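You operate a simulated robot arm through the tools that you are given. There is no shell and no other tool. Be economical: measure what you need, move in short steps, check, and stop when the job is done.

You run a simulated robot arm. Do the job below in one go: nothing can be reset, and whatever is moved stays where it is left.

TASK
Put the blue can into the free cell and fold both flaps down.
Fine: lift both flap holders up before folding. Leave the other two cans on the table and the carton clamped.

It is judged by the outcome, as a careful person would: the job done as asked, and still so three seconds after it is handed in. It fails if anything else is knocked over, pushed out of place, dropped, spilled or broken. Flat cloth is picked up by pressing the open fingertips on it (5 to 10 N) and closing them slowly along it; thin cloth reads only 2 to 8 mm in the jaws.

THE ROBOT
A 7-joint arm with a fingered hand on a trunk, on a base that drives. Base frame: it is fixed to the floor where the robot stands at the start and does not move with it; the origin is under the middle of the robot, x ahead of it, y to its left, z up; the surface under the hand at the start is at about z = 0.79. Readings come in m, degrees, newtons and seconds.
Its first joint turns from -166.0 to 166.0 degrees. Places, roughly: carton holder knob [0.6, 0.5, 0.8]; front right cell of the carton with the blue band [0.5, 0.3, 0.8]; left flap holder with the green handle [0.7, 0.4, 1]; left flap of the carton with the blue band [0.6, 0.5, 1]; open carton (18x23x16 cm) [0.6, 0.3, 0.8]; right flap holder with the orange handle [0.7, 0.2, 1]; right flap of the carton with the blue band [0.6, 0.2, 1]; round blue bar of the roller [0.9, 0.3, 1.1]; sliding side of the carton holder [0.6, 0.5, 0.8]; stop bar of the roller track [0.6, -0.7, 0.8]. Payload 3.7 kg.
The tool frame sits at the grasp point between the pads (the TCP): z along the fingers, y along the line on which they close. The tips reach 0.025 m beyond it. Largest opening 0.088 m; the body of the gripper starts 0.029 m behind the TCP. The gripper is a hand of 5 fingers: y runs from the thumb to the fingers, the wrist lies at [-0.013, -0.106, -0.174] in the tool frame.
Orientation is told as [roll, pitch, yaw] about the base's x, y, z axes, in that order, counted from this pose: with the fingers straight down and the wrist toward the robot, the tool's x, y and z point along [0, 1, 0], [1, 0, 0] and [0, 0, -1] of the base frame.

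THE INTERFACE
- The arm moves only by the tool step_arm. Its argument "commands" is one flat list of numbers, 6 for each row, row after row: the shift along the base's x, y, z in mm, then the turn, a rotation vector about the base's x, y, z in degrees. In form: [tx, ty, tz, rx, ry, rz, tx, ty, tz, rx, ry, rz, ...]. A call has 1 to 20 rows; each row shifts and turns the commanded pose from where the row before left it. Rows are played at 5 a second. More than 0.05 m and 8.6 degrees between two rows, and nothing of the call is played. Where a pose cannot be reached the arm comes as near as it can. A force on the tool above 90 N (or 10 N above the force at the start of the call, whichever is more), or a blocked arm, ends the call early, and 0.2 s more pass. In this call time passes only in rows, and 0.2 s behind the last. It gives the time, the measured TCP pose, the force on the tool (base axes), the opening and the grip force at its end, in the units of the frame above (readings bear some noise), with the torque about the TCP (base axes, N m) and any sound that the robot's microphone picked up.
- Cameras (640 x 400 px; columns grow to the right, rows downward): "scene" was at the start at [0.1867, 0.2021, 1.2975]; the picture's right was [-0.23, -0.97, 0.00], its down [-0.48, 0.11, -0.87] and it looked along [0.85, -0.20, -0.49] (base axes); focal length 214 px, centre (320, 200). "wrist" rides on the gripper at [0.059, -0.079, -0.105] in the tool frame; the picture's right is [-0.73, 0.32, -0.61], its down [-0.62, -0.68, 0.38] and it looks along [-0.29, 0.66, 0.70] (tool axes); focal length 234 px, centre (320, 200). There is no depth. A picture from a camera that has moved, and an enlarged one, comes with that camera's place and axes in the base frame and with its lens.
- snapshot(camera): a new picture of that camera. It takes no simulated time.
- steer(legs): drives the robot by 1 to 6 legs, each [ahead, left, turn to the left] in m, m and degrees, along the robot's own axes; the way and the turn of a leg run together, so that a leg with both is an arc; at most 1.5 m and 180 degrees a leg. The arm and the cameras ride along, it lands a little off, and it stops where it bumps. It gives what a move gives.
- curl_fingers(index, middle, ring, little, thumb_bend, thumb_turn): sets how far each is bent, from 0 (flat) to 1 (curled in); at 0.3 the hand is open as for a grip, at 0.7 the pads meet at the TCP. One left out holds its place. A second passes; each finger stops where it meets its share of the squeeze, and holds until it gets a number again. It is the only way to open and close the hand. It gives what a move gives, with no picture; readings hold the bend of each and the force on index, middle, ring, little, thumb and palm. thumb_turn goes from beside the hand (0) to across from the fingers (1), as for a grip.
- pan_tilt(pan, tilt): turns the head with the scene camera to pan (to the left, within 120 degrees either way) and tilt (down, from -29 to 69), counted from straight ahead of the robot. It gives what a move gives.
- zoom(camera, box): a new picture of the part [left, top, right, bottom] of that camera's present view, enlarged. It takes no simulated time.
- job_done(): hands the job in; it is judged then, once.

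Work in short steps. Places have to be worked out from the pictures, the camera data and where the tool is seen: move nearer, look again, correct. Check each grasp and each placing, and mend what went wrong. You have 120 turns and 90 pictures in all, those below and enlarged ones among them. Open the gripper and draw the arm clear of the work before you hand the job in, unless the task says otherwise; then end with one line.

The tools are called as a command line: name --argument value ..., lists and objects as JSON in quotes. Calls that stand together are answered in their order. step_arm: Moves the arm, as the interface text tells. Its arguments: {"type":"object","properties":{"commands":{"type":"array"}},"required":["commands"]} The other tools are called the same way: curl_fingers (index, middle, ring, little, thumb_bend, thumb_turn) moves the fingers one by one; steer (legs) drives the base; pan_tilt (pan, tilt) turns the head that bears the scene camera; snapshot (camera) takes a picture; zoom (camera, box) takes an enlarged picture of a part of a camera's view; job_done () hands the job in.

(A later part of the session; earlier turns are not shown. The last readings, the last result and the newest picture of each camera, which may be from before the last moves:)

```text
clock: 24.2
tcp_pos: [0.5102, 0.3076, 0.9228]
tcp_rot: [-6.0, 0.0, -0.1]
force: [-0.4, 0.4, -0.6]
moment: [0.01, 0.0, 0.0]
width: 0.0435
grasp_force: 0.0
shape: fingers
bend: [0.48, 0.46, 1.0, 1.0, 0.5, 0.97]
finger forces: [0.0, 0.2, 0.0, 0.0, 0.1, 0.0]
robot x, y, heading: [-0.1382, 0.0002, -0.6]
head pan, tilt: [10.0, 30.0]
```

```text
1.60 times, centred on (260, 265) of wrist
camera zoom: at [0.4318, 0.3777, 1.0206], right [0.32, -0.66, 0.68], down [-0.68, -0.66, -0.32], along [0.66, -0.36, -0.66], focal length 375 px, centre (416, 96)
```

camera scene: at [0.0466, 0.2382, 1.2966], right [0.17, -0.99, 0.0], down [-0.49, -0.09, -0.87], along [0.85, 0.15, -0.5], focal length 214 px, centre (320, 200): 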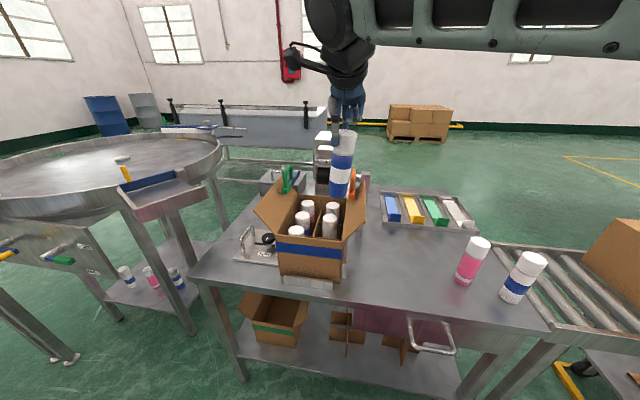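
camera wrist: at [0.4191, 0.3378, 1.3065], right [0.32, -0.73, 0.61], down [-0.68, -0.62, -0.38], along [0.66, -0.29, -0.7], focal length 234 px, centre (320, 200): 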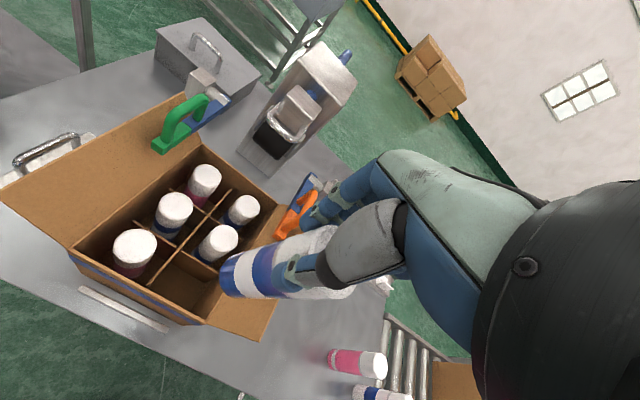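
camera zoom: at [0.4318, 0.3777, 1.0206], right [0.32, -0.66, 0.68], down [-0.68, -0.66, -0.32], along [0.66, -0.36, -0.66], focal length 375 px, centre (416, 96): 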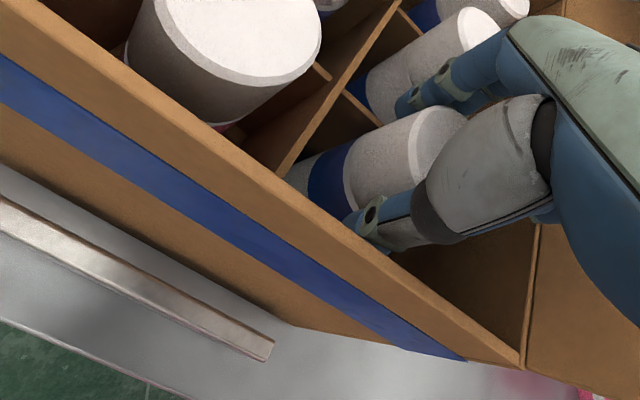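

Forces are zero and the can stands free. I'll withdraw straight up.

step_arm --commands '[0, 0, 10, 0, 0, 0, 0, 0, 15, 0, 0, 0, 0, 0, 20, 0, 0, 0, 0, 0, 30, 0, 0, 0, 0, 0, 40, 0, 0, 0, 0, 0, 40, 3, 0, 0, 0, 0, 40, 3, 0, 0]'

zoom --camera "scene" --box '[240, 140, 400, 260]'

snapshot --camera "wrist"

```text
clock: 25.8
tcp_pos: [0.5094, 0.3086, 1.1169]
tcp_rot: [0.0, 0.0, -0.1]
force: [0.2, 1.5, 0.1]
moment: [0.02, 0.02, 0.02]
width: 0.0434
grasp_force: 0.0
shape: fingers
bend: [0.48, 0.46, 1.0, 1.0, 0.5, 0.97]
finger forces: [0.0, 0.1, 0.0, 0.0, 0.1, 0.0]
robot x, y, heading: [-0.1433, -0.0001, -0.3]
head pan, tilt: [10.0, 30.0]
```

```text
3.33 times, centred on (320, 200) of scene
camera zoom: at [0.0466, 0.2383, 1.2965], right [0.17, -0.99, 0.0], down [-0.49, -0.09, -0.87], along [0.85, 0.15, -0.5], focal length 715 px, centre (320, 200)
```

zoom: 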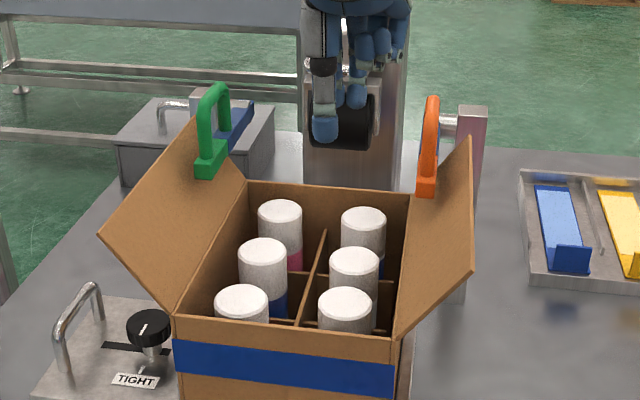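

```text
50 pictures are left
camera wrist: at [0.4314, 0.3684, 1.2219], right [0.32, -0.73, 0.61], down [-0.68, -0.62, -0.38], along [0.66, -0.29, -0.7], focal length 234 px, centre (320, 200)
```

wrist: 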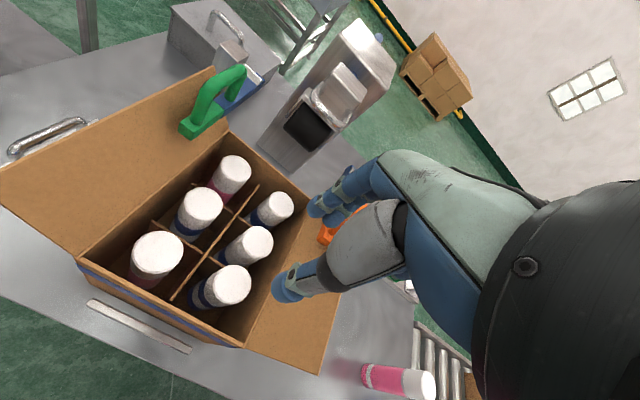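

All six cells are filled and the can stands upright. For the holders I plan to grip the top bar of each arch across y (yaw +90) and swing it up about its pivot at x ≈ 0.78. First I'll raise and turn the hand, then drive a bit closer.

step_arm --commands '[0, 0, 30, 0, 0, 8, 0, 0, 30, 0, 0, 8, 0, 0, 30, 0, 0, 8, 0, 0, 10, 0, 0, 8, 0, 0, 0, 0, 0, 8, 0, 0, 0, 0, 0, 8, 0, 0, 0, 0, 0, 8, 0, 0, 0, 0, 0, 8, 0, 0, 0, 0, 0, 8, 0, 0, 0, 0, 0, 8, 0, 0, 0, 0, 0, 8, 0, 0, 0, 0, 0, 2]'

curl_fingers --index 0.35 --middle 0.35 --thumb_bend 0.35

steer --legs '[[0.1, 0.1, 0]]'

snapshot --camera "scene"

snapshot --camera "wrist"

```text
clock: 28.4
tcp_pos: [0.5093, 0.3079, 1.2177]
tcp_rot: [-0.1, 0.0, 90.0]
force: [0.4, -0.5, 0.0]
moment: [0.04, 0.0, 0.0]
width: 0.0433
grasp_force: 0.0
shape: fingers
bend: [0.48, 0.46, 1.0, 1.0, 0.5, 0.97]
finger forces: [0.0, 0.0, 0.0, 0.0, 0.1, 0.1]
robot x, y, heading: [-0.1373, 0.001, -0.5]
head pan, tilt: [10.0, 30.0]
```

```text
clock: 29.4
tcp_pos: [0.51, 0.3072, 1.2173]
tcp_rot: [0.0, -0.1, 89.9]
force: [0.6, 0.9, -0.1]
moment: [-0.02, -0.03, -0.03]
width: 0.0738
grasp_force: 0.1
shape: fingers
bend: [0.35, 0.35, 1.0, 1.0, 0.35, 0.97]
finger forces: [0.1, 0.0, 0.0, 0.0, 0.0, 0.0]
robot x, y, heading: [-0.1415, -0.0008, -0.3]
head pan, tilt: [10.0, 30.0]
```

```text
clock: 30.7
tcp_pos: [0.6109, 0.4106, 1.2172]
tcp_rot: [0.0, 0.0, 89.8]
force: [-1.1, -0.3, 0.0]
moment: [-0.01, -0.01, -0.01]
width: 0.0741
grasp_force: 0.1
shape: fingers
bend: [0.35, 0.35, 1.0, 1.0, 0.35, 0.97]
finger forces: [0.0, 0.0, 0.0, 0.0, 0.1, 0.0]
robot x, y, heading: [-0.0413, 0.105, -0.1]
head pan, tilt: [10.0, 30.0]
```

```text
49 pictures are left
camera scene: at [0.1465, 0.3395, 1.2966], right [0.17, -0.98, 0.0], down [-0.49, -0.09, -0.87], along [0.85, 0.15, -0.5], focal length 214 px, centre (320, 200)
```

scene: 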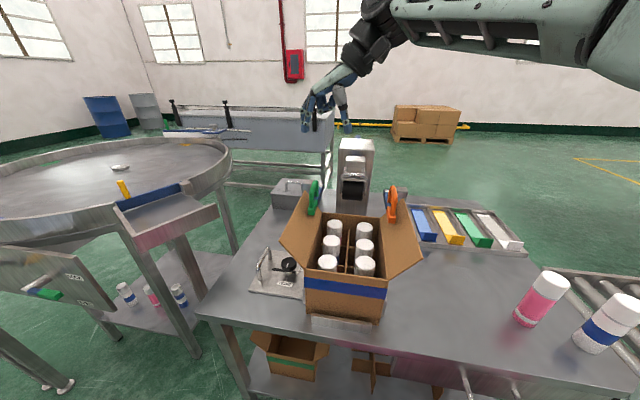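

```text
48 pictures are left
camera wrist: at [0.5514, 0.3311, 1.3219], right [0.73, 0.32, 0.61], down [0.62, -0.68, -0.38], along [0.29, 0.66, -0.7], focal length 234 px, centre (320, 200)
```

wrist: 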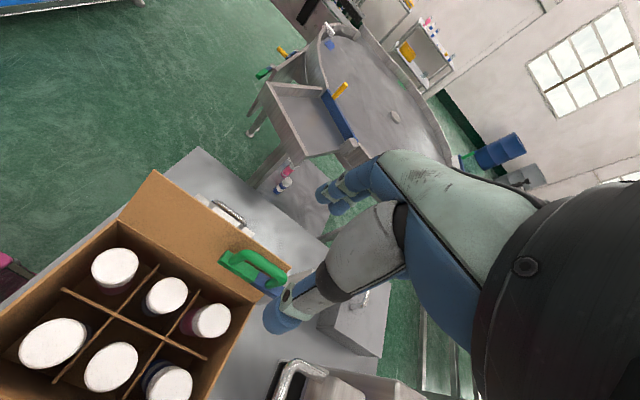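

The hand is now above the left side. I'll zoom both views to locate the two handles.

zoom --camera "scene" --box '[270, 130, 430, 250]'

zoom --camera "wrist" --box '[190, 220, 340, 340]'

```text
3.33 times, centred on (350, 190) of scene
camera zoom: at [0.1465, 0.3395, 1.2966], right [0.17, -0.98, 0.0], down [-0.49, -0.09, -0.87], along [0.85, 0.15, -0.5], focal length 715 px, centre (220, 233)
```

zoom: 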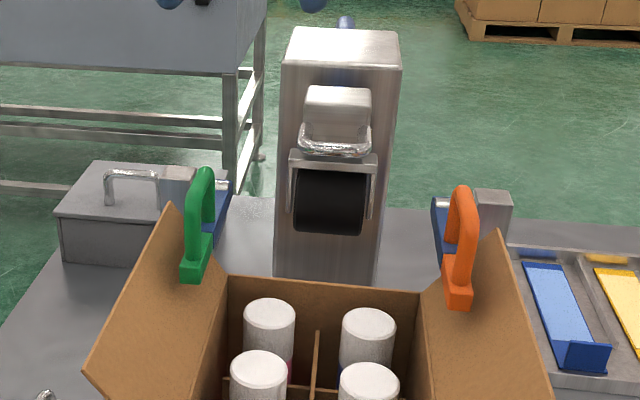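

```text
3.33 times, centred on (265, 280) of wrist
camera zoom: at [0.5514, 0.3311, 1.3219], right [0.73, 0.32, 0.61], down [0.62, -0.68, -0.38], along [0.29, 0.66, -0.7], focal length 781 px, centre (503, -67)
```

zoom: 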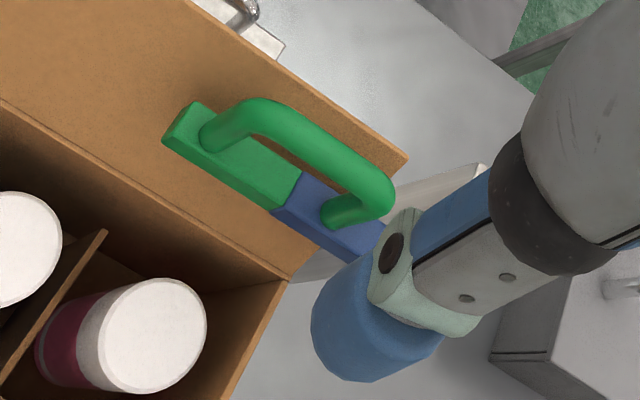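

The green bar runs from x 0.60 to 0.66 at about (0.628, 0.4375, 1.065), and the orange bar is near (0.628, 0.25, 1.065). The pivots are near x 0.74, z 1.0. I'll move above the green bar and check.

step_arm --commands '[6, 14, -25, 0, 0, 0, 5, 14, -25, 0, 0, 0, 0, 0, -25, 0, 0, 0, 0, 0, -25, 0, 0, 0]'

zoom --camera "scene" --box '[270, 130, 430, 250]'

zoom --camera "wrist" --box '[200, 160, 440, 340]'

```text
clock: 31.7
tcp_pos: [0.6201, 0.4391, 1.1176]
tcp_rot: [0.0, 0.0, 89.9]
force: [0.0, -0.3, -0.3]
moment: [0.01, 0.04, 0.0]
width: 0.0741
grasp_force: 0.1
shape: fingers
bend: [0.35, 0.35, 1.0, 1.0, 0.35, 0.97]
finger forces: [0.0, 0.0, 0.1, 0.0, 0.0, 0.0]
robot x, y, heading: [-0.0419, 0.1028, -0.2]
head pan, tilt: [10.0, 30.0]
```

```text
3.33 times, centred on (350, 190) of scene
camera zoom: at [0.1464, 0.3395, 1.2966], right [0.17, -0.98, 0.0], down [-0.49, -0.09, -0.87], along [0.85, 0.15, -0.5], focal length 715 px, centre (220, 233)
```

zoom: 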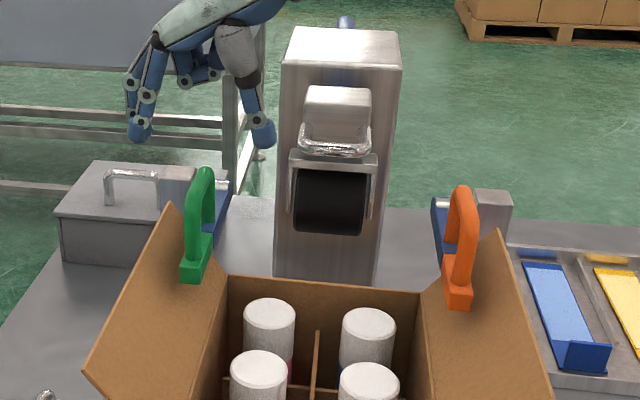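

```text
2.22 times, centred on (320, 250) of wrist
camera zoom: at [0.5627, 0.36, 1.2229], right [0.73, 0.32, 0.61], down [0.62, -0.68, -0.38], along [0.29, 0.66, -0.7], focal length 520 px, centre (320, 89)
```

zoom: 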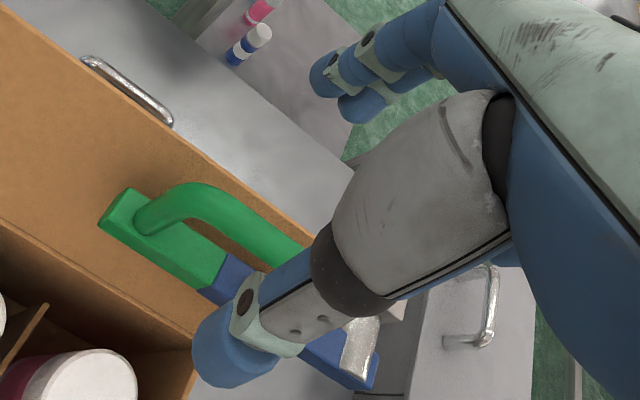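

The fingers straddle the bar well. I'll lower so the TCP is at bar height.

step_arm --commands '[2, -1, -18, 0, 0, 0, 0, 0, -18, 0, 0, 0, 0, 0, -16, 0, 0, 0]'

zoom --camera "scene" --box '[270, 130, 350, 230]'

zoom --camera "wrist" --box '[200, 160, 440, 340]'

```text
clock: 32.5
tcp_pos: [0.6226, 0.4375, 1.0655]
tcp_rot: [0.0, 0.0, 90.1]
force: [0.8, -0.6, 0.6]
moment: [-0.01, 0.01, 0.04]
width: 0.0737
grasp_force: 0.2
shape: fingers
bend: [0.35, 0.35, 1.0, 1.0, 0.35, 0.97]
finger forces: [0.0, 0.1, 0.0, 0.0, 0.1, 0.0]
robot x, y, heading: [-0.0436, 0.1007, -0.0]
head pan, tilt: [10.0, 30.0]
```

```text
4.00 times, centred on (310, 180) of scene
camera zoom: at [0.1465, 0.3395, 1.2966], right [0.17, -0.98, 0.0], down [-0.49, -0.09, -0.87], along [0.85, 0.15, -0.5], focal length 858 px, centre (360, 280)
```

zoom: 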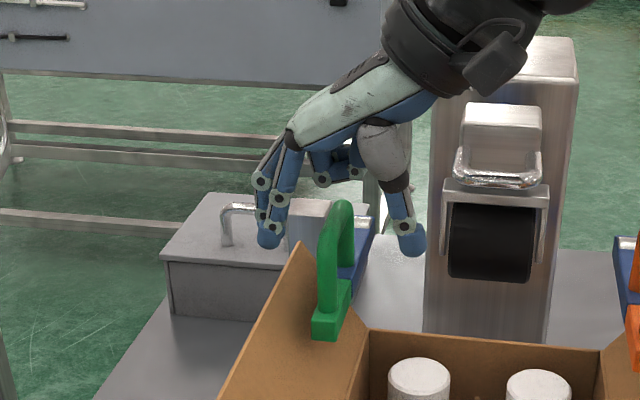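

```text
2.22 times, centred on (320, 250) of wrist
camera zoom: at [0.564, 0.3586, 1.1696], right [0.73, 0.32, 0.61], down [0.62, -0.68, -0.38], along [0.29, 0.66, -0.7], focal length 520 px, centre (320, 89)
```

zoom: 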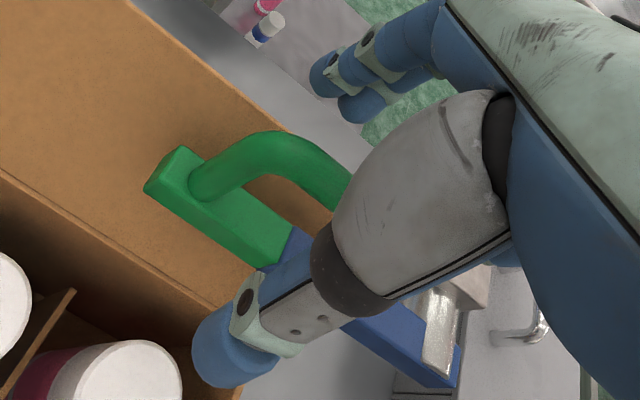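

In both views the TCP lies right on the bar. I'll close the fingers.

curl_fingers --index 0.55 --middle 0.55 --thumb_bend 0.55

curl_fingers --index 0.75 --middle 0.75 --thumb_bend 0.75

zoom --camera "scene" --box '[270, 130, 350, 230]'

```text
clock: 33.5
tcp_pos: [0.6236, 0.4372, 1.0652]
tcp_rot: [0.1, 0.0, 89.9]
force: [1.2, -0.1, -0.2]
moment: [0.0, -0.01, -0.03]
width: 0.0314
grasp_force: 0.0
shape: fingers
bend: [0.55, 0.55, 1.0, 1.0, 0.55, 0.97]
finger forces: [0.0, 0.0, 0.0, 0.1, 0.0, 0.1]
robot x, y, heading: [-0.0421, 0.101, 0.1]
head pan, tilt: [10.0, 30.0]
```

```text
clock: 34.5
tcp_pos: [0.6235, 0.4361, 1.0645]
tcp_rot: [0.0, 0.0, 89.8]
force: [8.3, 16.3, -4.8]
moment: [0.25, -0.12, -0.05]
width: 0.0025
grasp_force: 12.2
shape: fingers
bend: [0.72, 0.63, 1.0, 1.0, 0.72, 0.98]
finger forces: [12.2, 9.4, 0.1, 0.0, 3.3, 0.0]
robot x, y, heading: [-0.0387, 0.1033, -0.1]
head pan, tilt: [10.0, 30.0]
```

```text
4.00 times, centred on (310, 180) of scene
camera zoom: at [0.147, 0.3404, 1.2963], right [0.17, -0.98, 0.0], down [-0.49, -0.09, -0.87], along [0.85, 0.15, -0.5], focal length 858 px, centre (360, 280)
```

zoom: 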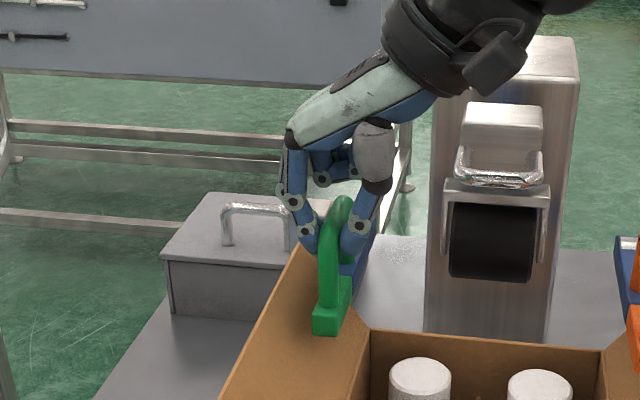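

The fingers wrap the bar. I'll relieve the side force slightly and start lifting along the arc.

step_arm --commands '[2, 4, 3, 0, 0, 0, 4, 0, 8, 0, 0, 0, 6, 0, 9, 0, 0, 0]'

zoom --camera "scene" --box '[270, 130, 350, 230]'

```text
clock: 35.3
tcp_pos: [0.6356, 0.4414, 1.0843]
tcp_rot: [0.0, 0.0, 89.9]
force: [6.6, 9.1, -7.0]
moment: [0.11, -0.03, 0.01]
width: 0.0003
grasp_force: 10.0
shape: fingers
bend: [0.73, 0.64, 1.0, 1.0, 0.72, 0.98]
finger forces: [7.7, 9.0, 0.0, 0.0, 4.3, 0.0]
robot x, y, heading: [-0.038, 0.0949, -0.1]
head pan, tilt: [10.0, 30.0]
```

```text
4.00 times, centred on (310, 180) of scene
camera zoom: at [0.1469, 0.3399, 1.2964], right [0.17, -0.98, 0.0], down [-0.49, -0.09, -0.87], along [0.85, 0.15, -0.5], focal length 858 px, centre (360, 280)
```

zoom: 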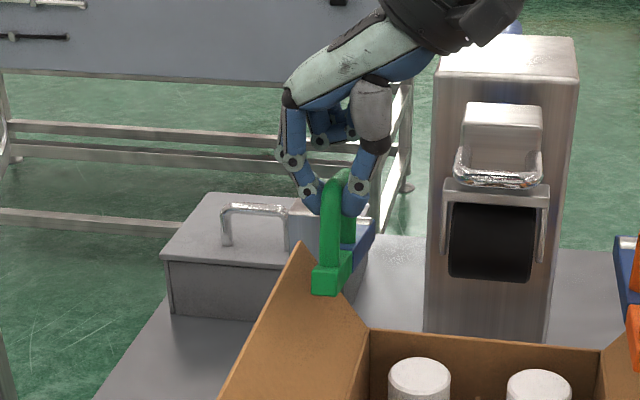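

It swings freely, with about 7 N of load. I'll continue along the arc.

step_arm --commands '[7, 0, 5, 0, 0, 0, 7, 0, 6, 0, 0, 0, 7, 0, 5, 0, 0, 0, 7, 0, 6, 0, 0, 0, 8, 0, 5, 0, 0, 0, 8, 0, 4, 0, 0, 0, 8, 0, 4, 0, 0, 0, 8, 0, 3, 0, 0, 0]'

zoom --camera "scene" --box '[270, 110, 366, 230]'

```text
clock: 37.1
tcp_pos: [0.6953, 0.4416, 1.1242]
tcp_rot: [0.0, 0.0, 90.0]
force: [1.5, 9.4, -8.8]
moment: [0.07, 0.08, 0.02]
width: 0.0001
grasp_force: 8.2
shape: fingers
bend: [0.74, 0.64, 1.0, 1.0, 0.73, 0.98]
finger forces: [7.2, 10.0, 0.0, 0.0, 0.1, 0.0]
robot x, y, heading: [-0.0398, 0.1001, -0.2]
head pan, tilt: [10.0, 30.0]
```

```text
3.33 times, centred on (318, 170) of scene
camera zoom: at [0.1469, 0.3401, 1.2964], right [0.17, -0.98, 0.0], down [-0.49, -0.09, -0.87], along [0.85, 0.15, -0.5], focal length 715 px, centre (327, 300)
```

zoom: 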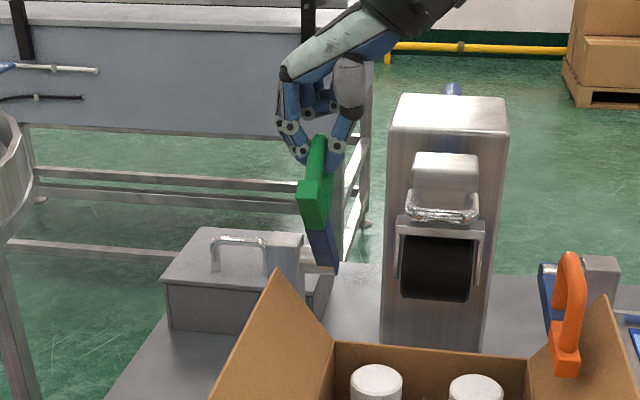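

It's about halfway up and the flap stays put. I'll keep swinging toward and past upright.

step_arm --commands '[9, 0, 2, 0, 0, 0, 9, 0, 2, 0, 0, 0, 9, 0, 1, 0, 0, 0, 9, 0, 1, 0, 0, 0, 9, 0, 0, 0, 0, 0, 9, 0, -1, 0, 0, 0, 9, 0, -2, 0, 0, 0, 8, 0, -2, 0, 0, 0]'

zoom --camera "scene" --box '[270, 110, 366, 230]'

```text
clock: 38.9
tcp_pos: [0.7653, 0.441, 1.1229]
tcp_rot: [0.1, 0.0, 90.0]
force: [-3.0, 11.0, -5.6]
moment: [0.13, 0.17, 0.12]
width: 0.0002
grasp_force: 5.7
shape: fingers
bend: [0.74, 0.62, 1.0, 1.0, 0.73, 0.97]
finger forces: [1.7, 9.9, 0.1, 0.0, 0.0, 0.0]
robot x, y, heading: [-0.0378, 0.0973, 0.0]
head pan, tilt: [10.0, 30.0]
```

```text
3.33 times, centred on (318, 170) of scene
camera zoom: at [0.1465, 0.3401, 1.2964], right [0.17, -0.98, 0.0], down [-0.49, -0.09, -0.87], along [0.85, 0.15, -0.5], focal length 715 px, centre (327, 300)
```

zoom: 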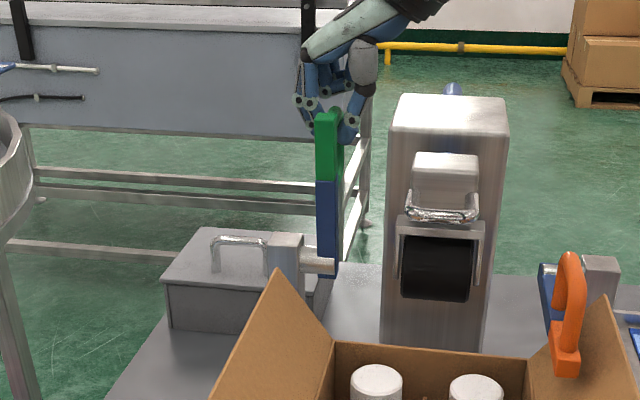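

The arm is close to vertical. I'll push a little further past upright, watching for a stop.

step_arm --commands '[8, -1, -2, 0, 0, 0, 8, -1, -3, 0, 0, 0, 8, 0, -3, 0, 0, 0, 7, 0, -4, 0, 0, 0]'

zoom --camera "scene" --box '[270, 110, 366, 230]'

zoom --camera "wrist" --box '[160, 100, 480, 380]'

```text
clock: 39.9
tcp_pos: [0.7966, 0.4395, 1.1123]
tcp_rot: [0.0, -0.1, 90.0]
force: [-6.1, 13.0, -6.7]
moment: [0.14, 0.21, 0.17]
width: 0.0003
grasp_force: 6.8
shape: fingers
bend: [0.74, 0.61, 1.0, 1.0, 0.73, 0.97]
finger forces: [2.4, 10.5, 0.0, 0.0, 0.0, 0.0]
robot x, y, heading: [-0.0409, 0.0995, 0.2]
head pan, tilt: [10.0, 30.0]
```

```text
3.33 times, centred on (318, 170) of scene
camera zoom: at [0.1464, 0.3402, 1.2964], right [0.17, -0.98, 0.0], down [-0.49, -0.09, -0.87], along [0.85, 0.15, -0.5], focal length 715 px, centre (327, 300)
```

zoom: 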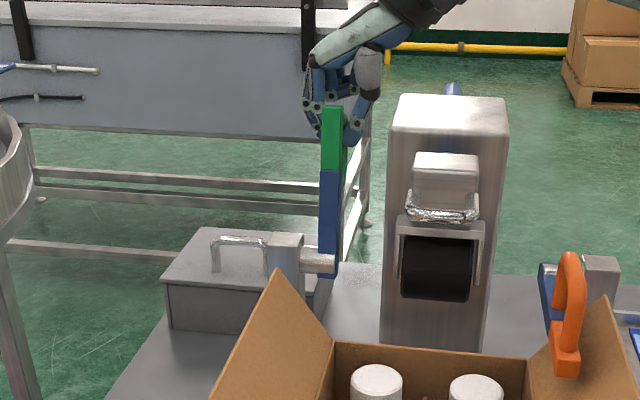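

```text
1.43 times, centred on (320, 240) of wrist
camera zoom: at [0.7381, 0.3609, 1.217], right [0.73, 0.32, 0.61], down [0.62, -0.68, -0.38], along [0.29, 0.66, -0.7], focal length 334 px, centre (320, 143)
```

zoom: 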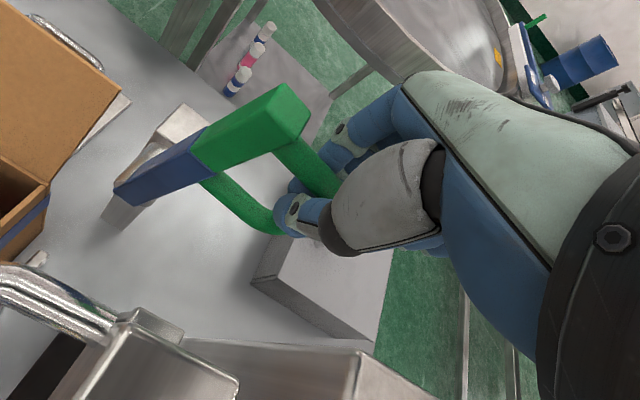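

It is at or a little past vertical. I'll push a touch further to be sure.

step_arm --commands '[7, 0, -4, 0, 0, 0, 7, 0, -4, 0, 0, 0, 6, 0, -5, 0, 0, 0]'

```text
clock: 40.7
tcp_pos: [0.8231, 0.4342, 1.0923]
tcp_rot: [-0.1, 0.4, 89.3]
force: [1.6, -0.9, -1.6]
moment: [0.09, 0.1, 0.01]
width: 0.0001
grasp_force: 0.0
shape: fingers
bend: [0.74, 0.75, 1.0, 1.0, 0.73, 0.97]
finger forces: [0.0, 0.1, 0.0, 0.0, 0.0, 0.0]
robot x, y, heading: [-0.0412, 0.0986, -0.0]
head pan, tilt: [10.0, 30.0]
```

The fingers came off the bar, so I'll check where the holder ended up.

zoom --camera "scene" --box '[270, 110, 366, 230]'

zoom --camera "wrist" --box '[160, 100, 480, 380]'

```text
3.33 times, centred on (318, 170) of scene
camera zoom: at [0.1475, 0.3397, 1.2963], right [0.17, -0.98, 0.0], down [-0.49, -0.09, -0.87], along [0.85, 0.15, -0.5], focal length 715 px, centre (327, 300)
```

zoom: 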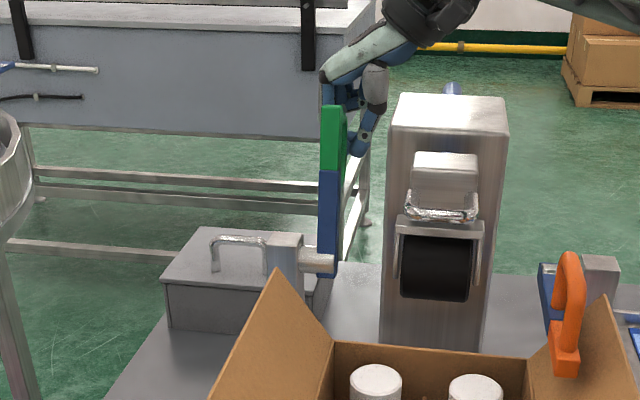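

```text
1.43 times, centred on (320, 240) of wrist
camera zoom: at [0.7643, 0.357, 1.1974], right [0.73, 0.32, 0.61], down [0.62, -0.69, -0.38], along [0.3, 0.65, -0.7], focal length 334 px, centre (320, 143)
```

zoom: 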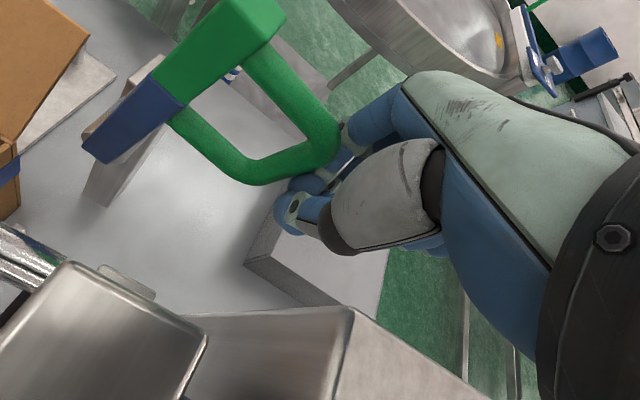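

The holder rests upright at its stop. I'll back off slightly (+x) and raise the hand clear.

step_arm --commands '[8, 0, 0, 0, 0, 0, 0, 0, 15, 0, 0, 0, 0, 0, 20, 0, 0, 0, 0, 0, 30, 0, 0, 0, 0, 0, 40, 0, 0, 0, 0, 0, 40, 0, 0, 0]'

curl_fingers --index 0.35 --middle 0.35 --thumb_bend 0.35

snapshot --camera "scene"

```text
clock: 42.1
tcp_pos: [0.8089, 0.432, 1.2206]
tcp_rot: [0.1, -0.1, 89.9]
force: [0.0, -0.3, -0.5]
moment: [-0.01, -0.01, 0.03]
width: 0.0
grasp_force: 0.1
shape: fingers
bend: [0.74, 0.75, 1.0, 1.0, 0.73, 0.97]
finger forces: [0.0, 0.1, 0.0, 0.1, 0.0, 0.0]
out of reach, approached as far as the arm can: row 5, 6
robot x, y, heading: [-0.0406, 0.1023, 0.0]
head pan, tilt: [10.0, 30.0]
```

```text
clock: 43.1
tcp_pos: [0.8093, 0.4326, 1.2201]
tcp_rot: [0.1, 0.0, 89.9]
force: [0.5, 0.3, 0.2]
moment: [0.0, -0.02, 0.01]
width: 0.0741
grasp_force: 0.0
shape: fingers
bend: [0.35, 0.35, 1.0, 1.0, 0.35, 0.97]
finger forces: [0.0, 0.1, 0.0, 0.1, 0.0, 0.0]
robot x, y, heading: [-0.0407, 0.1024, -0.1]
head pan, tilt: [10.0, 30.0]
```

```text
33 pictures are left
camera scene: at [0.1465, 0.3395, 1.2966], right [0.17, -0.98, 0.0], down [-0.49, -0.09, -0.87], along [0.85, 0.15, -0.5], focal length 214 px, centre (320, 200)
```

scene: 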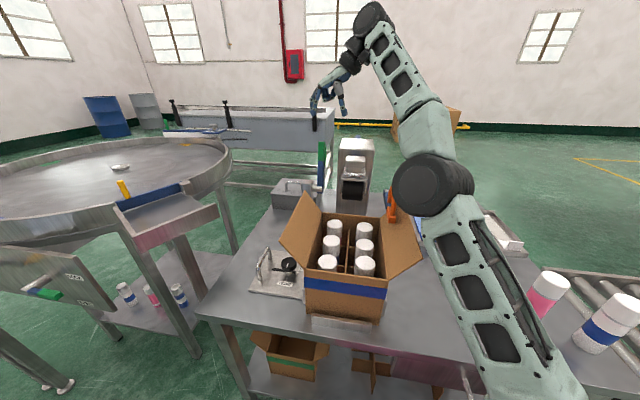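

The green holder stays up. I'll move over the orange handle in the same way.

step_arm --commands '[-31, -30, 0, 0, 0, 0, -31, -30, 0, 0, 0, 0, -31, -30, 0, 0, 0, 0, -31, -30, 0, 0, 0, 0, -31, -30, 0, 0, 0, 0, -32, -32, 0, 0, 0, 0, 0, 0, -35, 0, 0, 0, 0, 0, -35, 0, 0, 0, 0, 0, -30, 0, 0, 0]'

zoom --camera "scene" --box '[330, 120, 450, 220]'

zoom --camera "wrist" --box '[160, 140, 440, 340]'

```text
clock: 45.1
tcp_pos: [0.698, 0.2834, 1.1993]
tcp_rot: [0.0, 0.1, 89.8]
force: [0.1, -0.4, -0.5]
moment: [0.01, 0.02, -0.01]
width: 0.0745
grasp_force: 0.0
shape: fingers
bend: [0.35, 0.35, 1.0, 1.0, 0.35, 0.98]
finger forces: [0.0, 0.0, 0.0, 0.0, 0.0, 0.0]
out of reach, approached as far as the arm can: row 1, 2, 3, 4
robot x, y, heading: [-0.0433, 0.1008, -0.1]
head pan, tilt: [10.0, 30.0]
```

```text
4.00 times, centred on (390, 170) of scene
camera zoom: at [0.1464, 0.3395, 1.2966], right [0.17, -0.98, 0.0], down [-0.49, -0.09, -0.87], along [0.85, 0.15, -0.5], focal length 858 px, centre (40, 320)
```

zoom: 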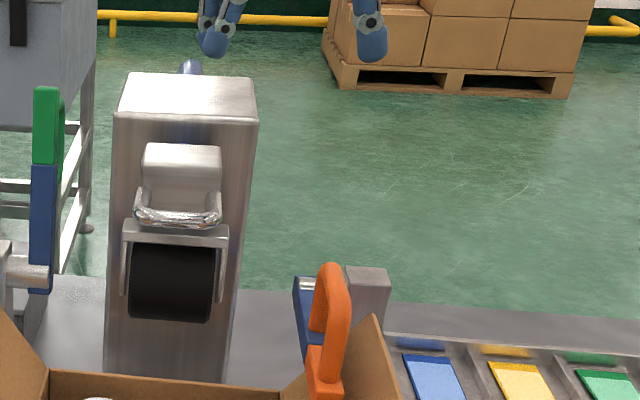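

```text
2.00 times, centred on (300, 240) of wrist
camera zoom: at [0.6391, 0.2048, 1.3029], right [0.73, 0.32, 0.61], down [0.62, -0.68, -0.38], along [0.29, 0.66, -0.7], focal length 468 px, centre (360, 120)
```

zoom: 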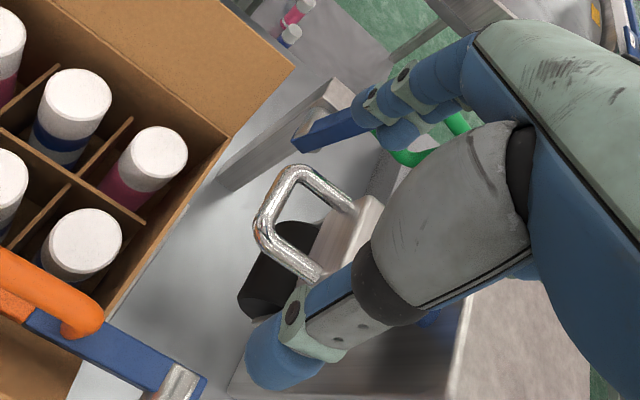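

The orange bar works out at y ≈ 0.245, x from 0.60 to 0.66. I'll go above it and then down to bar height.

step_arm --commands '[-25, -12, 0, 0, 0, 0, -25, -12, 0, 0, 0, 0, -26, -13, 0, 0, 0, 0, 0, 0, -30, 0, 0, 0, 0, 0, -30, 0, 0, 0, 0, 0, -24, 0, 0, 0]'

zoom --camera "scene" --box '[330, 120, 450, 220]'

zoom --camera "wrist" --box '[200, 160, 440, 340]'

```text
clock: 46.5
tcp_pos: [0.623, 0.248, 1.1152]
tcp_rot: [0.1, 0.0, 89.8]
force: [0.3, -0.4, 0.2]
moment: [0.03, 0.01, 0.0]
width: 0.074
grasp_force: 0.0
shape: fingers
bend: [0.35, 0.35, 1.0, 1.0, 0.35, 0.98]
finger forces: [0.0, 0.1, 0.1, 0.0, 0.0, 0.0]
robot x, y, heading: [-0.0432, 0.1015, -0.4]
head pan, tilt: [10.0, 30.0]
```

```text
4.00 times, centred on (390, 170) of scene
camera zoom: at [0.1465, 0.3395, 1.2966], right [0.17, -0.98, 0.0], down [-0.49, -0.09, -0.87], along [0.85, 0.15, -0.5], focal length 858 px, centre (40, 320)
```

zoom: 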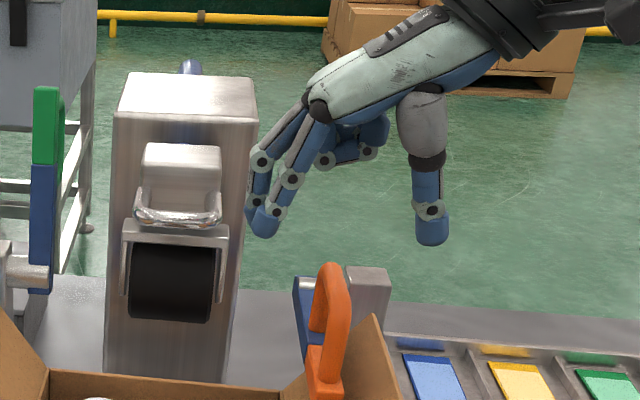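

```text
2.22 times, centred on (320, 250) of wrist
camera zoom: at [0.5642, 0.1687, 1.2198], right [0.73, 0.32, 0.61], down [0.62, -0.68, -0.38], along [0.29, 0.66, -0.7], focal length 520 px, centre (320, 89)
```

zoom: 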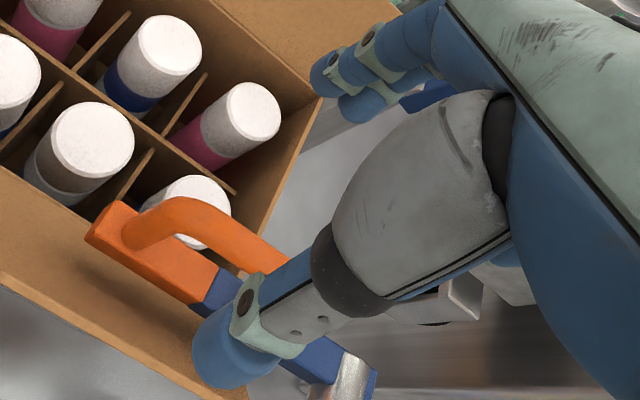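

Aligned, as it was with the green one. I'll lower around the bar and close.

step_arm --commands '[0, -1, -18, 0, 0, 0, 0, 0, -18, 0, 0, 0, 0, 0, -17, 0, 0, 0]'

curl_fingers --index 0.58 --middle 0.55 --thumb_bend 0.6

curl_fingers --index 0.75 --middle 0.72 --thumb_bend 0.78

zoom --camera "scene" --box '[330, 120, 450, 220]'

```text
clock: 47.3
tcp_pos: [0.6223, 0.2469, 1.0638]
tcp_rot: [-0.1, -0.1, 90.0]
force: [-0.1, -0.1, -0.3]
moment: [0.0, 0.03, -0.01]
width: 0.074
grasp_force: 0.1
shape: fingers
bend: [0.35, 0.35, 1.0, 1.0, 0.35, 0.98]
finger forces: [0.0, 0.0, 0.0, 0.1, 0.0, 0.1]
robot x, y, heading: [-0.0416, 0.104, -0.5]
head pan, tilt: [10.0, 30.0]
```

```text
clock: 48.3
tcp_pos: [0.6222, 0.2476, 1.0635]
tcp_rot: [0.0, 0.0, 89.9]
force: [0.4, -0.4, 0.0]
moment: [0.0, -0.01, 0.0]
width: 0.0236
grasp_force: 0.1
shape: fingers
bend: [0.57, 0.55, 1.0, 1.0, 0.6, 0.98]
finger forces: [0.1, 0.0, 0.0, 0.1, 0.0, 0.0]
robot x, y, heading: [-0.0432, 0.1033, -0.0]
head pan, tilt: [10.0, 30.0]
```

```text
clock: 49.3
tcp_pos: [0.6228, 0.2473, 1.0625]
tcp_rot: [0.0, -0.1, 89.8]
force: [5.7, -7.4, -4.2]
moment: [-0.1, -0.08, 0.05]
width: 0.0013
grasp_force: 9.6
shape: fingers
bend: [0.73, 0.71, 1.0, 1.0, 0.68, 0.98]
finger forces: [6.4, 1.6, 0.1, 0.1, 11.1, 0.1]
robot x, y, heading: [-0.0442, 0.1055, -0.1]
head pan, tilt: [10.0, 30.0]
```

```text
4.00 times, centred on (390, 170) of scene
camera zoom: at [0.1469, 0.3392, 1.2966], right [0.17, -0.98, 0.0], down [-0.49, -0.09, -0.87], along [0.85, 0.15, -0.5], focal length 858 px, centre (40, 320)
```

zoom: 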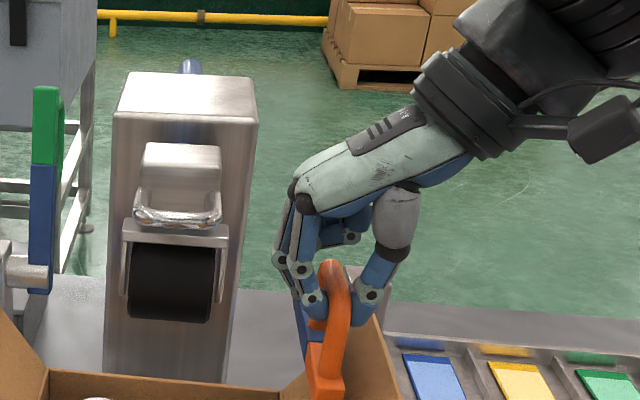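

Gripped. I'll follow the same arc upward, first half.

step_arm --commands '[2, -2, 4, 0, 0, 0, 5, 0, 8, 0, 0, 0, 6, 0, 8, 0, 0, 0, 7, 0, 6, 0, 0, 0, 7, 0, 6, 0, 0, 0, 7, 0, 5, 0, 0, 0, 7, 0, 6, 0, 0, 0, 8, 0, 5, 0, 0, 0, 8, 0, 4, 0, 0, 0, 8, 0, 4, 0, 0, 0, 8, 0, 3, 0, 0, 0]'

zoom --camera "scene" --box '[330, 120, 450, 220]'

```text
clock: 51.7
tcp_pos: [0.6957, 0.2443, 1.1221]
tcp_rot: [0.0, 0.0, 90.0]
force: [0.0, 0.9, -5.1]
moment: [0.01, 0.06, 0.07]
width: 0.0
grasp_force: 2.6
shape: fingers
bend: [0.74, 0.67, 1.0, 1.0, 0.73, 0.98]
finger forces: [0.1, 4.5, 0.1, 0.1, 0.0, 0.0]
robot x, y, heading: [-0.0417, 0.1013, -0.3]
head pan, tilt: [10.0, 30.0]
```

```text
4.00 times, centred on (390, 170) of scene
camera zoom: at [0.1467, 0.3395, 1.2965], right [0.17, -0.98, 0.0], down [-0.49, -0.09, -0.87], along [0.85, 0.15, -0.5], focal length 858 px, centre (40, 320)
```

zoom: 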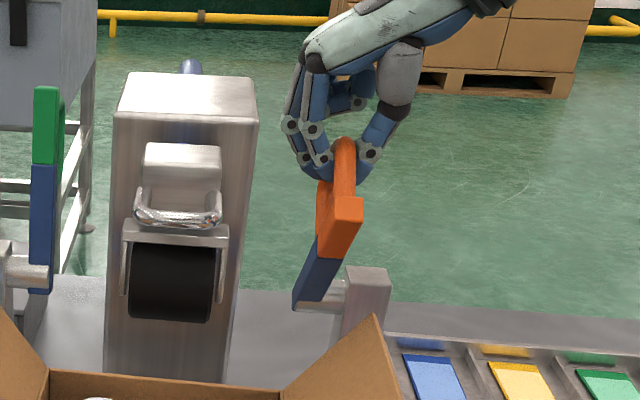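

It's going well. Second half of the arc.

step_arm --commands '[9, 0, 2, 0, 0, 0, 9, 0, 2, 0, 0, 0, 9, 0, 1, 0, 0, 0, 9, 0, 1, 0, 0, 0, 9, 0, 0, 0, 0, 0, 9, 0, -1, 0, 0, 0, 9, 0, -2, 0, 0, 0, 8, 0, -2, 0, 0, 0, 8, 0, -2, 0, 0, 0, 8, 0, -3, 0, 0, 0, 8, 0, -3, 0, 0, 0, 6, 0, -3, 0, 0, 0]'

zoom --camera "scene" --box '[330, 120, 450, 220]'

```text
clock: 54.3
tcp_pos: [0.7963, 0.2432, 1.1121]
tcp_rot: [0.0, 0.0, 89.9]
force: [-1.8, 2.4, -3.6]
moment: [0.07, 0.05, 0.04]
width: 0.0001
grasp_force: 1.6
shape: fingers
bend: [0.74, 0.66, 1.0, 1.0, 0.73, 0.97]
finger forces: [0.0, 3.0, 0.0, 0.1, 0.9, 0.0]
robot x, y, heading: [-0.0433, 0.105, 0.1]
head pan, tilt: [10.0, 30.0]
```

```text
4.00 times, centred on (390, 170) of scene
camera zoom: at [0.1465, 0.3396, 1.2965], right [0.17, -0.98, 0.0], down [-0.49, -0.09, -0.87], along [0.85, 0.15, -0.5], focal length 858 px, centre (40, 320)
```

zoom: 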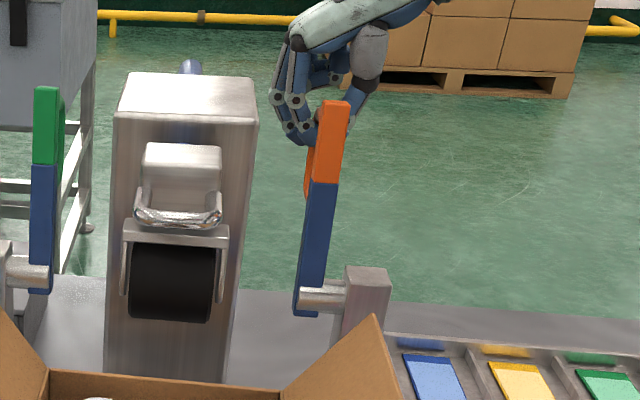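

Now vertical. A last nudge toward the stop, then I'll release and raise.

step_arm --commands '[6, 0, -3, 0, 0, 0, 6, 0, -4, 0, 0, 0]'

curl_fingers --index 0.5 --middle 0.5 --thumb_bend 0.5

step_arm --commands '[0, 0, 10, 0, 0, 0, 0, 0, 20, 0, 0, 0, 0, 0, 25, 0, 0, 0, 0, 0, 25, 0, 0, 0, -5, 0, 20, 0, 0, 0]'

zoom --camera "scene" --box '[270, 100, 450, 220]'

```text
clock: 54.9
tcp_pos: [0.8058, 0.2453, 1.1086]
tcp_rot: [-0.1, 0.0, 90.1]
force: [-24.7, 1.0, 11.6]
moment: [0.07, 0.49, 0.07]
width: 0.0002
grasp_force: 15.8
shape: fingers
bend: [0.74, 0.71, 1.0, 1.0, 0.74, 0.95]
finger forces: [19.9, 1.7, 0.1, 0.0, 9.5, 0.0]
robot x, y, heading: [-0.0424, 0.1013, -0.1]
head pan, tilt: [10.0, 30.0]
```

```text
clock: 55.9
tcp_pos: [0.8074, 0.2447, 1.1058]
tcp_rot: [0.1, 0.0, 89.9]
force: [0.2, -0.5, -0.1]
moment: [0.03, 0.02, 0.0]
width: 0.0411
grasp_force: 0.0
shape: fingers
bend: [0.5, 0.5, 1.0, 1.0, 0.5, 0.97]
finger forces: [0.1, 0.0, 0.0, 0.0, 0.0, 0.0]
robot x, y, heading: [-0.0424, 0.0986, -0.2]
head pan, tilt: [10.0, 30.0]
```

```text
clock: 57.1
tcp_pos: [0.8028, 0.2436, 1.2038]
tcp_rot: [0.0, -0.1, 90.1]
force: [0.3, -0.1, -1.5]
moment: [0.01, 0.02, -0.01]
width: 0.0412
grasp_force: 0.2
shape: fingers
bend: [0.5, 0.5, 1.0, 1.0, 0.5, 0.97]
finger forces: [0.0, 0.1, 0.0, 0.0, 0.0, 0.0]
robot x, y, heading: [-0.043, 0.1019, -0.2]
head pan, tilt: [10.0, 30.0]
```

```text
3.33 times, centred on (360, 160) of scene
camera zoom: at [0.1465, 0.3395, 1.2966], right [0.17, -0.98, 0.0], down [-0.49, -0.09, -0.87], along [0.85, 0.15, -0.5], focal length 715 px, centre (187, 333)
```

zoom: 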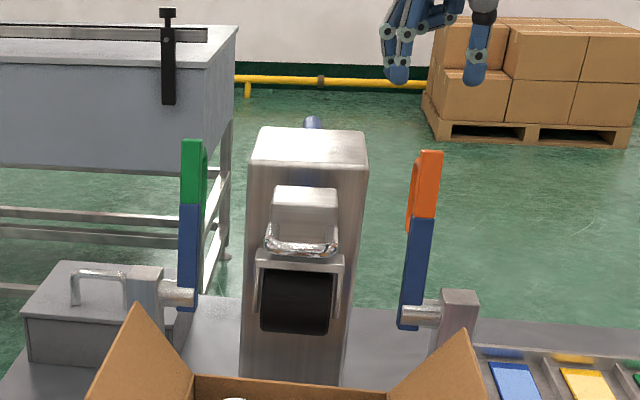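

Both holders stay up. For the folding I'll close the hand into a compact tip and bring it to the outside of the right flap.

curl_fingers --index 0.72 --middle 0.72 --thumb_bend 0.72

step_arm --commands '[-38, -19, 0, 0, 0, 0, -38, -19, 0, 0, 0, 0, -38, -19, 0, 0, 0, 0, -38, -19, 0, 0, 0, 0, -38, -19, 0, 0, 0, 0, -38, -19, 0, 0, 0, 0, 0, -5, -36, 0, 0, 0, 0, -5, -36, 0, 0, 0, 0, 0, -36, 0, 0, 0, 0, 0, -36, 0, 0, 0, 0, 0, -36, 0, 0, 0, 0, 0, -30, 0, 0, 0]'

zoom --camera "scene" --box '[270, 150, 470, 320]'

```text
clock: 58.1
tcp_pos: [0.803, 0.2452, 1.2039]
tcp_rot: [0.0, 0.0, 89.9]
force: [-0.8, -0.8, -0.3]
moment: [-0.01, 0.02, -0.02]
width: 0.0001
grasp_force: 0.1
shape: fingers
bend: [0.72, 0.72, 1.0, 1.0, 0.71, 0.97]
finger forces: [0.0, 0.0, 0.0, 0.1, 0.0, 0.1]
robot x, y, heading: [-0.0379, 0.1035, -0.2]
head pan, tilt: [10.0, 30.0]
```

```text
clock: 60.7
tcp_pos: [0.5759, 0.1179, 0.9933]
tcp_rot: [0.0, 0.0, 89.8]
force: [0.9, -0.1, -0.2]
moment: [0.01, 0.02, -0.01]
width: 0.0
grasp_force: 0.1
shape: fingers
bend: [0.72, 0.72, 1.0, 1.0, 0.71, 0.97]
finger forces: [0.0, 0.0, 0.0, 0.0, 0.1, 0.0]
robot x, y, heading: [-0.0364, 0.0996, -0.2]
head pan, tilt: [10.0, 30.0]
```

```text
2.35 times, centred on (370, 235) of scene
camera zoom: at [0.1464, 0.3394, 1.2966], right [0.17, -0.98, 0.0], down [-0.49, -0.09, -0.87], along [0.85, 0.15, -0.5], focal length 505 px, centre (202, 118)
```

zoom: 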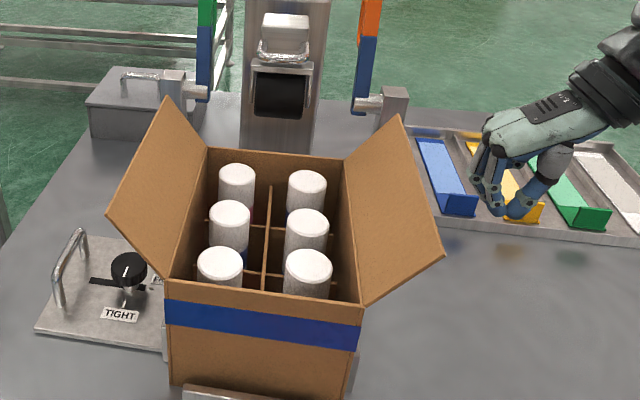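

I'll lower slightly so the knuckles meet the flap near its top edge, then sweep toward the carton to fold the right flap inward.

step_arm --commands '[0, 0, -20, 0, 0, 0, 0, 0, -18, 0, 0, 0, 0, 25, 0, 0, 0, 0, 0, 25, 0, 0, 0, 0, 0, 15, 2, 0, 0, 0, 0, 15, 4, 0, 0, 0, 0, 15, 4, 0, 0, 0, 0, 15, 4, 0, 0, 0]'

zoom --camera "scene" --box '[270, 150, 470, 320]'

```text
clock: 62.5
tcp_pos: [0.576, 0.2294, 0.9722]
tcp_rot: [0.0, -0.1, 90.0]
force: [-0.6, 0.2, -0.3]
moment: [0.0, -0.03, -0.01]
width: 0.0
grasp_force: 0.1
shape: fingers
bend: [0.72, 0.72, 1.0, 1.0, 0.71, 0.97]
finger forces: [0.0, 0.1, 0.0, 0.0, 0.0, 0.1]
robot x, y, heading: [-0.0427, 0.1009, -0.3]
head pan, tilt: [10.0, 30.0]
```

```text
2.35 times, centred on (370, 235) of scene
camera zoom: at [0.1465, 0.3394, 1.2966], right [0.17, -0.98, 0.0], down [-0.49, -0.09, -0.87], along [0.85, 0.15, -0.5], focal length 505 px, centre (202, 118)
```

zoom: 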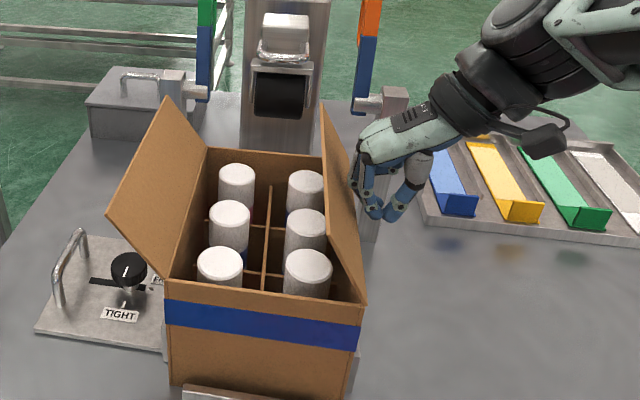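

The flap follows and is now near vertical. I'll continue over the carton.

step_arm --commands '[0, 12, 3, 0, 0, 0, 0, 12, 3, 0, 0, 0, 0, 12, 2, 0, 0, 0, 0, 12, 0, 0, 0, 0, 0, 12, 0, 0, 0, 0, 0, 12, 0, 0, 0, 0]'

zoom --camera "scene" --box '[270, 150, 470, 320]'

```text
clock: 63.9
tcp_pos: [0.5748, 0.3011, 0.9794]
tcp_rot: [0.0, 0.0, 90.0]
force: [0.3, 0.1, 0.7]
moment: [-0.01, 0.01, 0.04]
width: 0.0
grasp_force: 0.1
shape: fingers
bend: [0.72, 0.72, 1.0, 1.0, 0.71, 0.97]
finger forces: [0.0, 0.1, 0.0, 0.1, 0.0, 0.0]
robot x, y, heading: [-0.0389, 0.0991, 0.1]
head pan, tilt: [10.0, 30.0]
```

```text
2.35 times, centred on (370, 235) of scene
camera zoom: at [0.1465, 0.3394, 1.2966], right [0.17, -0.98, 0.0], down [-0.49, -0.09, -0.87], along [0.85, 0.15, -0.5], focal length 505 px, centre (202, 118)
```

zoom: 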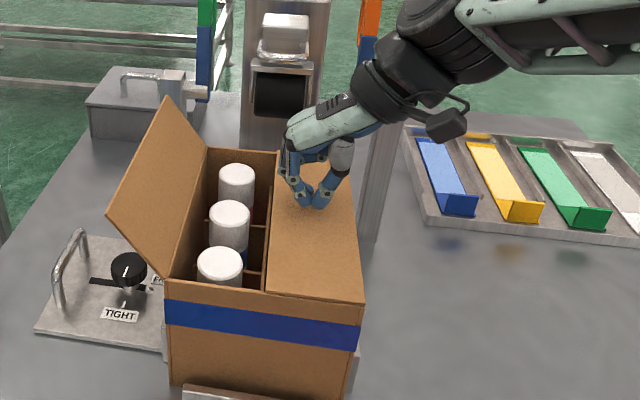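

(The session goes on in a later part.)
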